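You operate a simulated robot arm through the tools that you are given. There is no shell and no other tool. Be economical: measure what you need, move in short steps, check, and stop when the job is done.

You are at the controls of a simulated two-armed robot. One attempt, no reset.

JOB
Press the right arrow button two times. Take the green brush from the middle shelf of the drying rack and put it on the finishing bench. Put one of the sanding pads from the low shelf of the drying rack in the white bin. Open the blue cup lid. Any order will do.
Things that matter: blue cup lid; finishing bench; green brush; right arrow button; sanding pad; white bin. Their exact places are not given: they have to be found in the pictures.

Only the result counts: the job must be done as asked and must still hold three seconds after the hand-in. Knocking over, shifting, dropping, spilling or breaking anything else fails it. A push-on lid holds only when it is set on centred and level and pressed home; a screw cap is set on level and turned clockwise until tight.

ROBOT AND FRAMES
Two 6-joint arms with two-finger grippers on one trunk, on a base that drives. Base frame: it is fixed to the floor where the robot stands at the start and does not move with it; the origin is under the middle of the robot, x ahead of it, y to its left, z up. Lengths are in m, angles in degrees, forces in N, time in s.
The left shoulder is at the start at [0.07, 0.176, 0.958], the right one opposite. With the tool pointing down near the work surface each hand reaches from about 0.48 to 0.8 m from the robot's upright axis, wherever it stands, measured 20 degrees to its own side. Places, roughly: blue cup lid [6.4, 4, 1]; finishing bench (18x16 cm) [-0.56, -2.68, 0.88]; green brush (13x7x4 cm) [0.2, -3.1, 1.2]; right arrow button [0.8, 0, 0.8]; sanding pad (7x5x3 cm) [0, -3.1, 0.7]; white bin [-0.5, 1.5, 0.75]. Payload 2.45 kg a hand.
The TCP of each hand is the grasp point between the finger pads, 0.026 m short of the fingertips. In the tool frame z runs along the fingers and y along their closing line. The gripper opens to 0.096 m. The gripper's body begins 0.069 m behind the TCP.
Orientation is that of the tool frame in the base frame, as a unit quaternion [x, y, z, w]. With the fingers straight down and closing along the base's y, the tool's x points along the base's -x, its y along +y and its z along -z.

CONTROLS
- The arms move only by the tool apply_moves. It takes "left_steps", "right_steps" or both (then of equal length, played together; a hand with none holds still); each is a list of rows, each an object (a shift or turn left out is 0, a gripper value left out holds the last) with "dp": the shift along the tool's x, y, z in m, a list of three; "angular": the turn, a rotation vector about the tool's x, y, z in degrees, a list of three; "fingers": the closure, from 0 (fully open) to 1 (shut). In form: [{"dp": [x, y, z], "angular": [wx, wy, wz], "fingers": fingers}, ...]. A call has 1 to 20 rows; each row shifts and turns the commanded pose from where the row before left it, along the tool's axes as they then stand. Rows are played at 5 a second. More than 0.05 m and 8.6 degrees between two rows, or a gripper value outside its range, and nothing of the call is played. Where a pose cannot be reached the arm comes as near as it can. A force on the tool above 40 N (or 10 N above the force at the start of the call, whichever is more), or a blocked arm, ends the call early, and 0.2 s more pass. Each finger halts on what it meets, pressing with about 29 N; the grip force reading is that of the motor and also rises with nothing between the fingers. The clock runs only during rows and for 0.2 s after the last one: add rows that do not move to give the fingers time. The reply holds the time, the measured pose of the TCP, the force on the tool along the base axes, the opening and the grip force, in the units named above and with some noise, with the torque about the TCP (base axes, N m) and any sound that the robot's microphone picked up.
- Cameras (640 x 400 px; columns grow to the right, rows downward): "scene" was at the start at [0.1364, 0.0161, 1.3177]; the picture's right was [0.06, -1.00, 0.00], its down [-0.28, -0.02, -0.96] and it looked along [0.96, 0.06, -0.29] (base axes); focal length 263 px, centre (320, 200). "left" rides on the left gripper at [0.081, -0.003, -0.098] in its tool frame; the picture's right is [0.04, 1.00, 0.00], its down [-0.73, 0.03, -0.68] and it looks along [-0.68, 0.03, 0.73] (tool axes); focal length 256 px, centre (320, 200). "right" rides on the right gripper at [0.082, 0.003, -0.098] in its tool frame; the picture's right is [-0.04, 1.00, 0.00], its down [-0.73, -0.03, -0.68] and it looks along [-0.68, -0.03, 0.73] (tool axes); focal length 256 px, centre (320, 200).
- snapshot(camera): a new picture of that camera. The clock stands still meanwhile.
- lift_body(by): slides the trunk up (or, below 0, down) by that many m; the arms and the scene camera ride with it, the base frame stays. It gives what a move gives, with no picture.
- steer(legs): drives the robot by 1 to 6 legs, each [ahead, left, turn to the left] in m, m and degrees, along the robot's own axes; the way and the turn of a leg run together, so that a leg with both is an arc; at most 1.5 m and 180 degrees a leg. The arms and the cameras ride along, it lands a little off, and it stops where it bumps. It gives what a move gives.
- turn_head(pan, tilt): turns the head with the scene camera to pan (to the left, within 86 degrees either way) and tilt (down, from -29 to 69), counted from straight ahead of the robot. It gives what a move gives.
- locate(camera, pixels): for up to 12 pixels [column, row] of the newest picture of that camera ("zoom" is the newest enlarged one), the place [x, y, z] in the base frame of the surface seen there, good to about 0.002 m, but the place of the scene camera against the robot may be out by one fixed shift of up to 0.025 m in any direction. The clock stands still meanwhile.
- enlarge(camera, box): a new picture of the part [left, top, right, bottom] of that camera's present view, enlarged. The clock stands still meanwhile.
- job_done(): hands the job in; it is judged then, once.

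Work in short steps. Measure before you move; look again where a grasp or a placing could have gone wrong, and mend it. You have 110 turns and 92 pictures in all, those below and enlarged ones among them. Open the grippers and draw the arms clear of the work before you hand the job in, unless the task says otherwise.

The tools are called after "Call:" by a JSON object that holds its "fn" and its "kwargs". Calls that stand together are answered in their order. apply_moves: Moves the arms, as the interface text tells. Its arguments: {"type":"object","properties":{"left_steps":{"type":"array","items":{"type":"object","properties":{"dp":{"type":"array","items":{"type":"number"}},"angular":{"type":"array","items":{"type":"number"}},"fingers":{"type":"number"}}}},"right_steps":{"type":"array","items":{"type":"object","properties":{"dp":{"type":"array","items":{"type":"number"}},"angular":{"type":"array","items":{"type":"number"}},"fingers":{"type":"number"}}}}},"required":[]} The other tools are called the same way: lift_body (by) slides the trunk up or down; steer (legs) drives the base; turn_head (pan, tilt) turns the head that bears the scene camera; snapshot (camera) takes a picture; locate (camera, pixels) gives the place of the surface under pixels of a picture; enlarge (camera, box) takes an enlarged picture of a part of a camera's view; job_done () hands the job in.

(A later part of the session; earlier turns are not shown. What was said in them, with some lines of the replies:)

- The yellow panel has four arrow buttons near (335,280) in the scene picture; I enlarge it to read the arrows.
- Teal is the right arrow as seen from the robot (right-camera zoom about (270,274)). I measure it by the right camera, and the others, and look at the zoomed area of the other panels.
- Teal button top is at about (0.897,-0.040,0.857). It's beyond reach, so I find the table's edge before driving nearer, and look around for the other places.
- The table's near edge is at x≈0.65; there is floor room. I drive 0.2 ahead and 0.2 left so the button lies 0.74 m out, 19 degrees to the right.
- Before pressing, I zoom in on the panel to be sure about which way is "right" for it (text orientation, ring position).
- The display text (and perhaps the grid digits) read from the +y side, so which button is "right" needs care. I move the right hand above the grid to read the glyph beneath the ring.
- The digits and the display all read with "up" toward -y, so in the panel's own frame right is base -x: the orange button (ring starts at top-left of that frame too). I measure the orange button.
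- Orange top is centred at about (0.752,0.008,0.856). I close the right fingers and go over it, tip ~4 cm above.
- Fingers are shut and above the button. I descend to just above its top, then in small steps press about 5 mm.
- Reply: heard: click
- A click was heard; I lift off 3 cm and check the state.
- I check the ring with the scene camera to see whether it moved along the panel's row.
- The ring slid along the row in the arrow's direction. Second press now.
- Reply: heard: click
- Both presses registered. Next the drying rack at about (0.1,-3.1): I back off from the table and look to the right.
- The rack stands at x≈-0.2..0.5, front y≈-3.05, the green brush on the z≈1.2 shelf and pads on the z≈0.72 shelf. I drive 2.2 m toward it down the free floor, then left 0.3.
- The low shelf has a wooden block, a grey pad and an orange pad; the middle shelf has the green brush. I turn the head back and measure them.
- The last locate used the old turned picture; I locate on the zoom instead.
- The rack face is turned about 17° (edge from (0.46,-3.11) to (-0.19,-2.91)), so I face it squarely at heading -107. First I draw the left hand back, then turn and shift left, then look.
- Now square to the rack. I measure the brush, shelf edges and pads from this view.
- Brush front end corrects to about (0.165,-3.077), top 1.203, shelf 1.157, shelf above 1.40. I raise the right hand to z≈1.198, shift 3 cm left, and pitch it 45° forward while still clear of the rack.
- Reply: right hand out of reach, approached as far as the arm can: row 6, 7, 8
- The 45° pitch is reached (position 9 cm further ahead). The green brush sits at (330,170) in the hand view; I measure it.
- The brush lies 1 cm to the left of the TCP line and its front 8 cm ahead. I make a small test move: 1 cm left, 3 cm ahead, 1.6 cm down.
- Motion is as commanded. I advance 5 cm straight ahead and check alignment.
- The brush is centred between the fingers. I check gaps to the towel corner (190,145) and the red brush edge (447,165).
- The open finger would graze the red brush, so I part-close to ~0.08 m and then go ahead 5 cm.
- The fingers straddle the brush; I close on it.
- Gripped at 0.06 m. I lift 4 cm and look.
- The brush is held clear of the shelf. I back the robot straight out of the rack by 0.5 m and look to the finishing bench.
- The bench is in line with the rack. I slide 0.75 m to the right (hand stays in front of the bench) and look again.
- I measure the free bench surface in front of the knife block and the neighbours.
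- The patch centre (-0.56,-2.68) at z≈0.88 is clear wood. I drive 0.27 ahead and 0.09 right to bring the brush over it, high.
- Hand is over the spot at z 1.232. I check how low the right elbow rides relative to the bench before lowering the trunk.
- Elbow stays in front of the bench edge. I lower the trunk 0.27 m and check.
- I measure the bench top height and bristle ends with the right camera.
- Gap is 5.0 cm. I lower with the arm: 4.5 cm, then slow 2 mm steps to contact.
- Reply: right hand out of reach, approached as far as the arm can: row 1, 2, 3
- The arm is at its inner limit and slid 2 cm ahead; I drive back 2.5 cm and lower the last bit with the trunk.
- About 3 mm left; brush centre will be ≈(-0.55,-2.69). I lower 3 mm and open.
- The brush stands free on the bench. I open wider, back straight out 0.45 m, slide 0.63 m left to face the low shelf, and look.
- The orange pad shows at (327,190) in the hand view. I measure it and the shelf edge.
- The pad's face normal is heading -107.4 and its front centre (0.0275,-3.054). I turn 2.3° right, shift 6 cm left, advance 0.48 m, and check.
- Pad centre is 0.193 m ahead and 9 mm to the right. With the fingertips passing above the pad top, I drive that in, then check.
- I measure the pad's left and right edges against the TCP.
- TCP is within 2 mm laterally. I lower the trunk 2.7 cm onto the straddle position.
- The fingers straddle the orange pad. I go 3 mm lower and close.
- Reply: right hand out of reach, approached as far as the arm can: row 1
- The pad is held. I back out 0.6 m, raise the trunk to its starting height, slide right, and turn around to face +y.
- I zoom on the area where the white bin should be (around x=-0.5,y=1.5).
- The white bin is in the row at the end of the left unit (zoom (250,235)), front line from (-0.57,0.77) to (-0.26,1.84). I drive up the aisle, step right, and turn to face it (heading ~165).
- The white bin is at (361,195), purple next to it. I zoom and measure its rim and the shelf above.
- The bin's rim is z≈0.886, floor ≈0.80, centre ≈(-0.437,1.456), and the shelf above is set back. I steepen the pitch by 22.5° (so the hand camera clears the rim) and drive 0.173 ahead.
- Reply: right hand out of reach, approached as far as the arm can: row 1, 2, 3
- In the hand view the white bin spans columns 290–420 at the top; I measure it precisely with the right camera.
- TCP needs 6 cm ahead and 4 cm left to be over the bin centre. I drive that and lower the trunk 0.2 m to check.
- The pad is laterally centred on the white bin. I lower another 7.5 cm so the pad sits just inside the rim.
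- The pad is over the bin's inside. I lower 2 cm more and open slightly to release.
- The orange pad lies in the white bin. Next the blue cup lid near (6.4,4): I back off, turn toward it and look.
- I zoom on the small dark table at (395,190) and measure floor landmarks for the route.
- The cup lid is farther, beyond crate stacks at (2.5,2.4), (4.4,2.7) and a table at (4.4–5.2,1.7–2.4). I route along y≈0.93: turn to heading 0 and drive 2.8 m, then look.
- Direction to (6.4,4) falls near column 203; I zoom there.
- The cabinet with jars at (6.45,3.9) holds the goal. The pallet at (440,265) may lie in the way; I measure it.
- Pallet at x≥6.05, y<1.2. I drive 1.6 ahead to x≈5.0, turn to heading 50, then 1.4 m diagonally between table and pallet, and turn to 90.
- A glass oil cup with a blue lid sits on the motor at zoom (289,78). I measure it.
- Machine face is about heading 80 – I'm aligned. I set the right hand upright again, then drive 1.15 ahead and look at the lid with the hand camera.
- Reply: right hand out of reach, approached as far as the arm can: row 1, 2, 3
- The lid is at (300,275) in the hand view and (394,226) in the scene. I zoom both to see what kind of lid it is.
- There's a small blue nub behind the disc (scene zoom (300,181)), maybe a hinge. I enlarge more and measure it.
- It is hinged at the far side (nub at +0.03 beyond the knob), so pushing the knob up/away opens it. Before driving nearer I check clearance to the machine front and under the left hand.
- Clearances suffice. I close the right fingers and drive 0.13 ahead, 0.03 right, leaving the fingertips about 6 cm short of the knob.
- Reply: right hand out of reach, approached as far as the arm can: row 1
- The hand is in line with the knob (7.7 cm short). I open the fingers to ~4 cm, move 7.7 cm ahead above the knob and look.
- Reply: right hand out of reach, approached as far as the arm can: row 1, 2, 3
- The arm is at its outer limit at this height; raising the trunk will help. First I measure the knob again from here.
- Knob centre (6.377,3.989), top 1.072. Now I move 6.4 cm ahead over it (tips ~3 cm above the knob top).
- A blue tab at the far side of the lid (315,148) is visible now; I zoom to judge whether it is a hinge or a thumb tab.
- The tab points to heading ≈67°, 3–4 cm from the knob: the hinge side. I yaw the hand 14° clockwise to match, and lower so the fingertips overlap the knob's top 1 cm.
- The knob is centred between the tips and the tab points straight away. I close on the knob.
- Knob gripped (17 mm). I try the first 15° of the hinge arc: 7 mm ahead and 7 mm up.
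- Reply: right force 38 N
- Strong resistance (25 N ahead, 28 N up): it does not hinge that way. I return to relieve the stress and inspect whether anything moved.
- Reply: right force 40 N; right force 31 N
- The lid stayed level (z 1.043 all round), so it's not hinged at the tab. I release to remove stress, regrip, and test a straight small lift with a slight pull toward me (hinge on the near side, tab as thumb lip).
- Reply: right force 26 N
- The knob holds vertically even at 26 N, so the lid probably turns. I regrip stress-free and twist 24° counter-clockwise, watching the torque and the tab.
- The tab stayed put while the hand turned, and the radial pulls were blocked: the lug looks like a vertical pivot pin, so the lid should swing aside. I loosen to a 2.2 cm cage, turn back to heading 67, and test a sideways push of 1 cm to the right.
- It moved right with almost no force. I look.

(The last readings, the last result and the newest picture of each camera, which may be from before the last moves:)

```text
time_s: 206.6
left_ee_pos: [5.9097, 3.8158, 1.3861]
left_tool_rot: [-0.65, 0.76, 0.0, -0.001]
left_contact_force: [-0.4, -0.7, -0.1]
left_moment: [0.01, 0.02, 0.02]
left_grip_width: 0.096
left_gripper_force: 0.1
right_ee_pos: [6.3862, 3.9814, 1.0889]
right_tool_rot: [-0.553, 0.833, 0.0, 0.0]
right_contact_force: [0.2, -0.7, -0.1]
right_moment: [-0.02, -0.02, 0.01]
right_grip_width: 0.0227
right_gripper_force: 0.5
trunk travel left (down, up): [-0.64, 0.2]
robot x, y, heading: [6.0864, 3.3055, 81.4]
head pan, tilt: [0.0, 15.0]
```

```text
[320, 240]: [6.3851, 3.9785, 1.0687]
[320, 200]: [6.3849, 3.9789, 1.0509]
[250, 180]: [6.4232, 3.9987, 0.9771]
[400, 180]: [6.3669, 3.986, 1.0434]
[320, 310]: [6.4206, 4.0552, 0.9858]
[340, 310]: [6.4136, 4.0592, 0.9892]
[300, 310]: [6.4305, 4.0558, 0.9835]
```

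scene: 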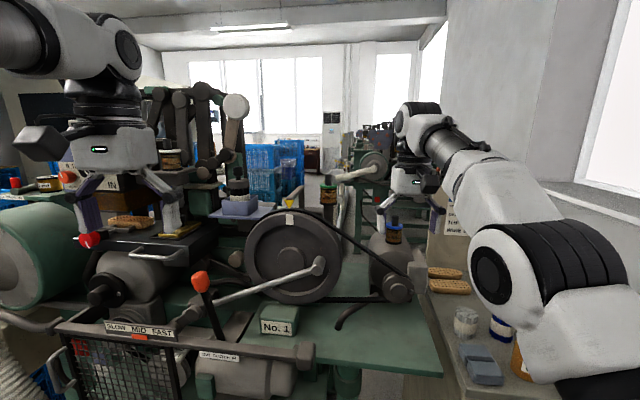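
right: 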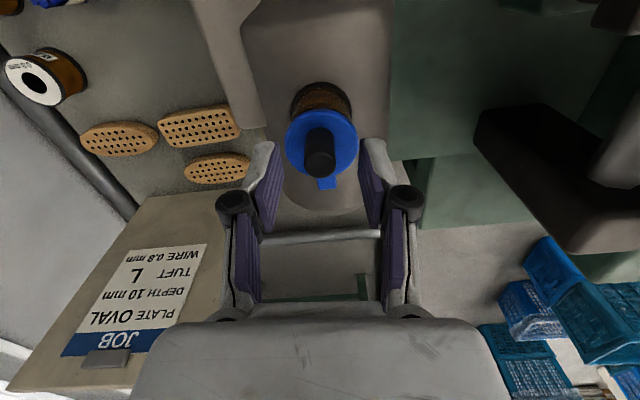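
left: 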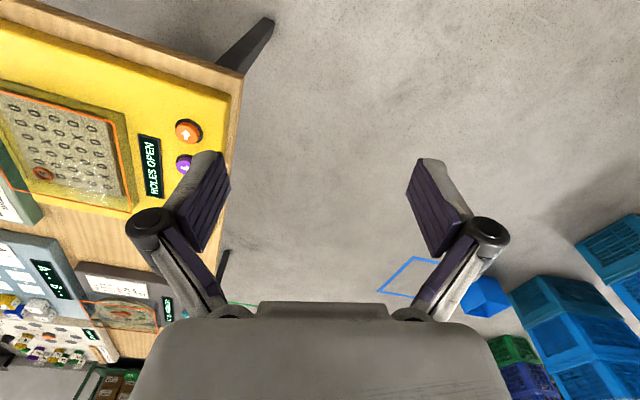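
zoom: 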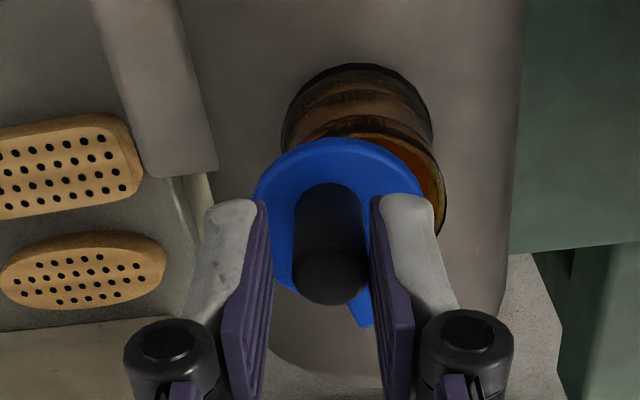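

The lid swings aside about the lug, exposing the cup. I follow the arc: catch up the yaw, then 5 steps of 7.5° with 4.3 mm sideways each.

Call:
{"fn": "apply_moves", "kwargs": {"right_steps": [{"angular": [0, 0, -7]}, {"angular": [0, 0, -7]}, {"dp": [-0.0003, -0.0043, 0], "angular": [0, 0, -7.5]}, {"dp": [-0.0003, -0.0043, 0], "angular": [0, 0, -7.5]}, {"dp": [-0.0003, -0.0043, 0], "angular": [0, 0, -7.5]}, {"dp": [-0.0003, -0.0043, 0], "angular": [0, 0, -7.5]}, {"dp": [-0.0003, -0.0043, 0], "angular": [0, 0, -7.5]}, {}]}}

Call:
{"fn": "enlarge", "kwargs": {"camera": "right", "box": [230, 60, 410, 220]}}

```text
time_s: 208.4
left_ee_pos: [5.9082, 3.8153, 1.3867]
left_tool_rot: [-0.65, 0.76, -0.001, -0.001]
left_contact_force: [-0.3, -0.9, 0.2]
left_moment: [-0.01, 0.02, 0.01]
left_grip_width: 0.0958
left_gripper_force: 0.0
right_ee_pos: [6.4058, 3.9865, 1.0904]
right_tool_rot: [0.861, -0.509, -0.001, 0.0]
right_contact_force: [0.6, 0.4, 0.2]
right_moment: [0.02, 0.01, 0.0]
right_grip_width: 0.0224
right_gripper_force: 0.1
trunk travel left (down, up): [-0.64, 0.2]
robot x, y, heading: [6.0861, 3.3084, 81.2]
head pan, tilt: [0.0, 15.0]
```

```text
2.50 times, centred on (320, 140) of right
```

zoom: 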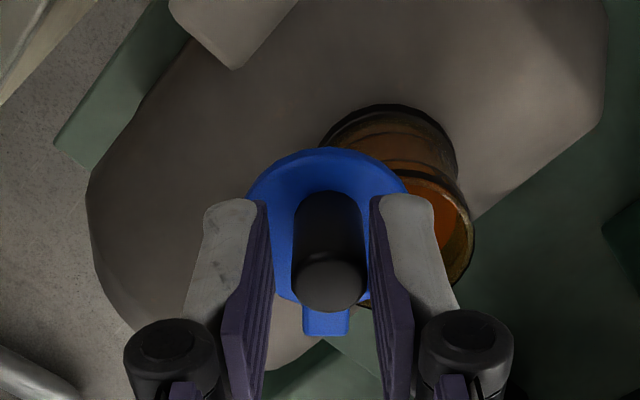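

Swinging well (about 50° now). I continue 7 more steps.

Call:
{"fn": "apply_moves", "kwargs": {"right_steps": [{"dp": [-0.0003, -0.0043, 0], "angular": [0, 0, -7.5]}, {"dp": [-0.0003, -0.0043, 0], "angular": [0, 0, -7.5]}, {"dp": [-0.0003, -0.0043, 0], "angular": [0, 0, -7.5]}, {"dp": [-0.0003, -0.0043, 0], "angular": [0, 0, -7.5]}, {"dp": [-0.0003, -0.0043, 0], "angular": [0, 0, -7.5]}, {"dp": [-0.0003, -0.0043, 0], "angular": [0, 0, -7.5]}, {"dp": [-0.0003, -0.0043, 0], "angular": [0, 0, -7.5]}, {}]}}

Call:
{"fn": "enlarge", "kwargs": {"camera": "right", "box": [230, 60, 410, 220]}}

```text
time_s: 210.2
left_ee_pos: [5.9098, 3.8132, 1.3877]
left_tool_rot: [-0.651, 0.759, 0.0, 0.0]
left_contact_force: [0.0, -0.5, -0.4]
left_moment: [0.03, 0.01, 0.02]
left_grip_width: 0.096
left_gripper_force: 0.1
right_ee_pos: [6.4228, 4.0102, 1.0893]
right_tool_rot: [0.997, -0.076, 0.0, 0.0]
right_contact_force: [-0.8, 0.3, 0.9]
right_moment: [0.01, 0.03, -0.01]
right_grip_width: 0.0221
right_gripper_force: 0.1
trunk travel left (down, up): [-0.64, 0.2]
robot x, y, heading: [6.0817, 3.3079, 81.2]
head pan, tilt: [0.0, 15.0]
```

```text
2.50 times, centred on (320, 140) of right
```

zoom: 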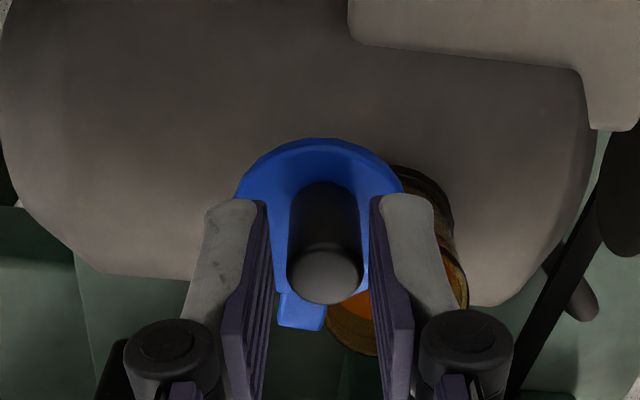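

The lid centre is now ≈5 cm from the cup centre, fully uncovering it. I try 4 more steps in case the swing goes farther.

Call:
{"fn": "apply_moves", "kwargs": {"right_steps": [{"dp": [-0.0003, -0.0043, 0], "angular": [0, 0, -7.5]}, {"dp": [-0.0003, -0.0043, 0], "angular": [0, 0, -7.5]}, {"dp": [-0.0003, -0.0043, 0], "angular": [0, 0, -7.5]}, {"dp": [-0.0003, -0.0043, 0], "angular": [0, 0, -7.5]}, {}]}}

Call:
{"fn": "enlarge", "kwargs": {"camera": "right", "box": [230, 60, 410, 220]}}

```text
time_s: 211.4
left_ee_pos: [5.9097, 3.815, 1.3879]
left_tool_rot: [-0.651, 0.759, 0.0, -0.001]
left_contact_force: [0.7, 0.6, 0.0]
left_moment: [0.02, -0.01, -0.01]
left_grip_width: 0.0961
left_gripper_force: 0.0
right_ee_pos: [6.42, 4.0103, 1.0873]
right_tool_rot: [0.983, 0.185, 0.0, -0.001]
right_contact_force: [0.4, -0.4, 0.5]
right_moment: [0.0, 0.05, 0.01]
right_grip_width: 0.0222
right_gripper_force: 0.0
right hand out of reach, approached as far as the arm can: row 1, 2, 3, 4
trunk travel left (down, up): [-0.64, 0.2]
robot x, y, heading: [6.0843, 3.3062, 81.2]
head pan, tilt: [0.0, 15.0]
```

```text
2.50 times, centred on (320, 140) of right
```

zoom: 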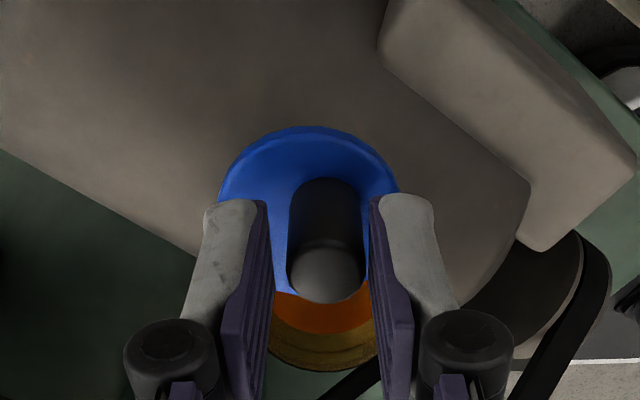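

The arm is at its reach limit; a 2 cm base move ahead will push the lid a little farther along its arc. I do that gently.

Call:
{"fn": "steer", "kwargs": {"legs": [[0.02, 0.002, 0]]}}

Call:
{"fn": "enlarge", "kwargs": {"camera": "right", "box": [230, 60, 410, 220]}}

```text
time_s: 212.2
left_ee_pos: [5.9112, 3.8334, 1.3876]
left_tool_rot: [-0.651, 0.759, 0.0, 0.0]
left_contact_force: [0.5, 0.5, -0.3]
left_moment: [0.03, -0.01, -0.03]
left_grip_width: 0.0961
left_gripper_force: 0.1
right_ee_pos: [6.4202, 4.0291, 1.0874]
right_tool_rot: [0.983, 0.184, 0.0, 0.0]
right_contact_force: [0.7, -1.9, 0.5]
right_moment: [0.23, 0.02, 0.01]
right_grip_width: 0.0243
right_gripper_force: 1.9
trunk travel left (down, up): [-0.64, 0.2]
robot x, y, heading: [6.0869, 3.3294, 81.3]
head pan, tilt: [0.0, 15.0]
```

```text
2.50 times, centred on (320, 140) of right
```

zoom: 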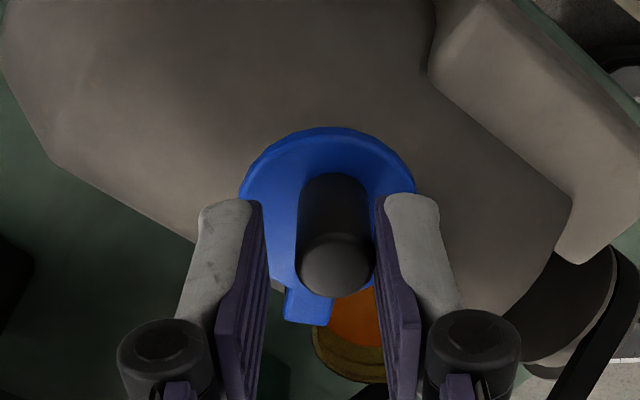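

A light resistance appears: the lid is at its stop, well open. I open the fingers a bit and raise the hand straight up with the trunk, then check.

Call:
{"fn": "apply_moves", "kwargs": {"right_steps": [{"fingers": 0.55}, {}, {}]}}

Call:
{"fn": "lift_body", "kwargs": {"by": 0.15}}

Call:
{"fn": "steer", "kwargs": {"legs": [[-0.35, 0, 0]]}}

Call:
{"fn": "turn_head", "kwargs": {"pan": -10, "tilt": 25}}

Call:
{"fn": "snapshot", "kwargs": {"camera": "scene"}}

```text
time_s: 213.0
left_ee_pos: [5.9099, 3.8339, 1.3859]
left_tool_rot: [-0.652, 0.758, -0.001, -0.001]
left_contact_force: [-0.8, -0.6, 0.1]
left_moment: [-0.05, 0.02, 0.01]
left_grip_width: 0.0962
left_gripper_force: 0.2
right_ee_pos: [6.4202, 4.0305, 1.086]
right_tool_rot: [0.983, 0.184, 0.0, -0.001]
right_contact_force: [0.9, 0.0, 0.2]
right_moment: [0.0, -0.01, -0.04]
right_grip_width: 0.0432
right_gripper_force: 0.0
trunk travel left (down, up): [-0.64, 0.2]
robot x, y, heading: [6.0846, 3.3286, 81.6]
head pan, tilt: [0.0, 15.0]
```

```text
time_s: 214.8
left_ee_pos: [5.9105, 3.8348, 1.5365]
left_tool_rot: [-0.651, 0.759, -0.001, -0.001]
left_contact_force: [-0.5, 0.1, -0.5]
left_moment: [0.0, -0.03, -0.03]
left_grip_width: 0.0962
left_gripper_force: 0.0
right_ee_pos: [6.4203, 4.0312, 1.2353]
right_tool_rot: [0.983, 0.185, 0.0, -0.001]
right_contact_force: [0.1, -0.4, -0.1]
right_moment: [0.01, 0.01, -0.01]
right_grip_width: 0.0431
right_gripper_force: 0.0
trunk travel left (down, up): [-0.79, 0.05]
robot x, y, heading: [6.0844, 3.3274, 81.3]
head pan, tilt: [0.0, 15.0]
```

```text
time_s: 217.0
left_ee_pos: [5.8584, 3.4908, 1.5359]
left_tool_rot: [-0.651, 0.759, -0.001, -0.001]
left_contact_force: [-0.1, 1.1, -0.3]
left_moment: [-0.01, -0.01, 0.0]
left_grip_width: 0.0961
left_gripper_force: 0.0
right_ee_pos: [6.3681, 3.6857, 1.2346]
right_tool_rot: [0.983, 0.184, 0.0, 0.0]
right_contact_force: [-0.3, 1.2, -0.7]
right_moment: [-0.03, 0.04, -0.01]
right_grip_width: 0.0433
right_gripper_force: 0.0
trunk travel left (down, up): [-0.79, 0.05]
robot x, y, heading: [6.0326, 2.9795, 81.3]
head pan, tilt: [0.0, 15.0]
```

```text
time_s: 217.8
left_ee_pos: [5.8571, 3.4888, 1.5367]
left_tool_rot: [-0.651, 0.759, 0.0, -0.001]
left_contact_force: [0.0, -0.3, 0.7]
left_moment: [0.02, 0.0, -0.01]
left_grip_width: 0.096
left_gripper_force: 0.1
right_ee_pos: [6.3667, 3.6835, 1.2362]
right_tool_rot: [0.983, 0.183, -0.001, 0.0]
right_contact_force: [-0.5, 0.2, 0.3]
right_moment: [0.02, -0.02, -0.02]
right_grip_width: 0.0433
right_gripper_force: 0.0
trunk travel left (down, up): [-0.79, 0.05]
robot x, y, heading: [6.0326, 2.9747, 81.0]
head pan, tilt: [-10.0, 25.0]
```

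```text
6 pictures are left
```

scene: 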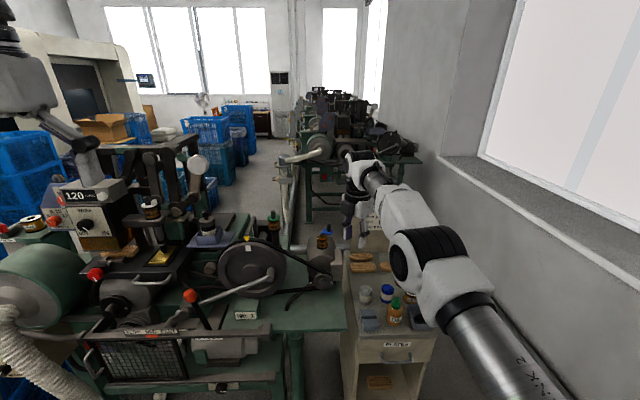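

I zoom to confirm the lid is open and the machine undisturbed.

Call:
{"fn": "enlarge", "kwargs": {"camera": "scene", "box": [295, 215, 355, 275]}}

Call:
{"fn": "apply_moves", "kwargs": {"right_steps": [{"fingers": 0}, {}, {}]}}

```text
6.67 times, centred on (325, 245) of scene
```

zoom: 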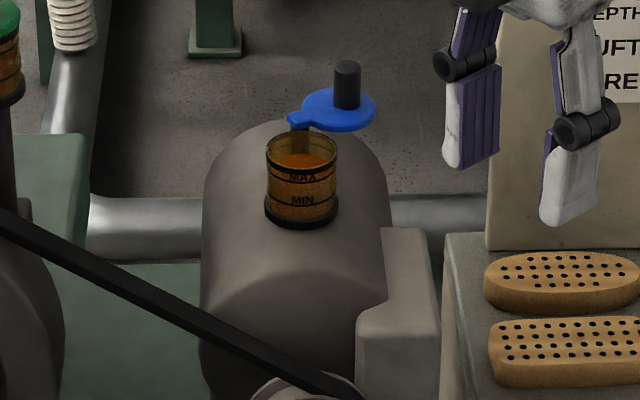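

```text
time_s: 218.6
left_ee_pos: [5.8579, 3.488, 1.5369]
left_tool_rot: [-0.651, 0.759, 0.0, -0.001]
left_contact_force: [-0.2, 0.1, -0.7]
left_moment: [-0.01, 0.0, -0.01]
left_grip_width: 0.096
left_gripper_force: 0.1
right_ee_pos: [6.368, 3.6835, 1.2371]
right_tool_rot: [0.983, 0.184, 0.0, -0.001]
right_contact_force: [-0.5, -0.3, -0.2]
right_moment: [-0.01, -0.02, 0.0]
right_grip_width: 0.0962
right_gripper_force: 0.0
trunk travel left (down, up): [-0.79, 0.05]
robot x, y, heading: [6.0304, 2.9785, 81.2]
head pan, tilt: [-10.0, 25.0]
```

The lid is fully swung aside with the cup open. The brush is on the bench, the pad is in the white bin, the button was pressed twice, the grippers are open and the arms are clear, so I hand in.

Call:
{"fn": "job_done", "kwargs": {}}

```text
The job is handed in.
```

I finished all four tasks and handed the job in; the judge's result has not come back.

- **Right arrow button:** I pressed the orange button twice and heard a click each time. The panel's text reads from its left side, so I took orange as its right arrow. From where the robot stood, the teal button pointed right. If the job meant the robot's own view, this part is wrong.
- **Green brush:** It is standing on the finishing bench, close to the centre of the given spot.
- **Sanding pad:** The low shelf had a grey pad and an orange one. I put the orange one in the white bin.
- **Blue cup lid:** It is swung fully aside on its pivot and the cup is open. Before I found that it swings sideways, I pulled and twisted its knob with up to about 30 N in any one direction. The last picture showed the cup and motor in place.
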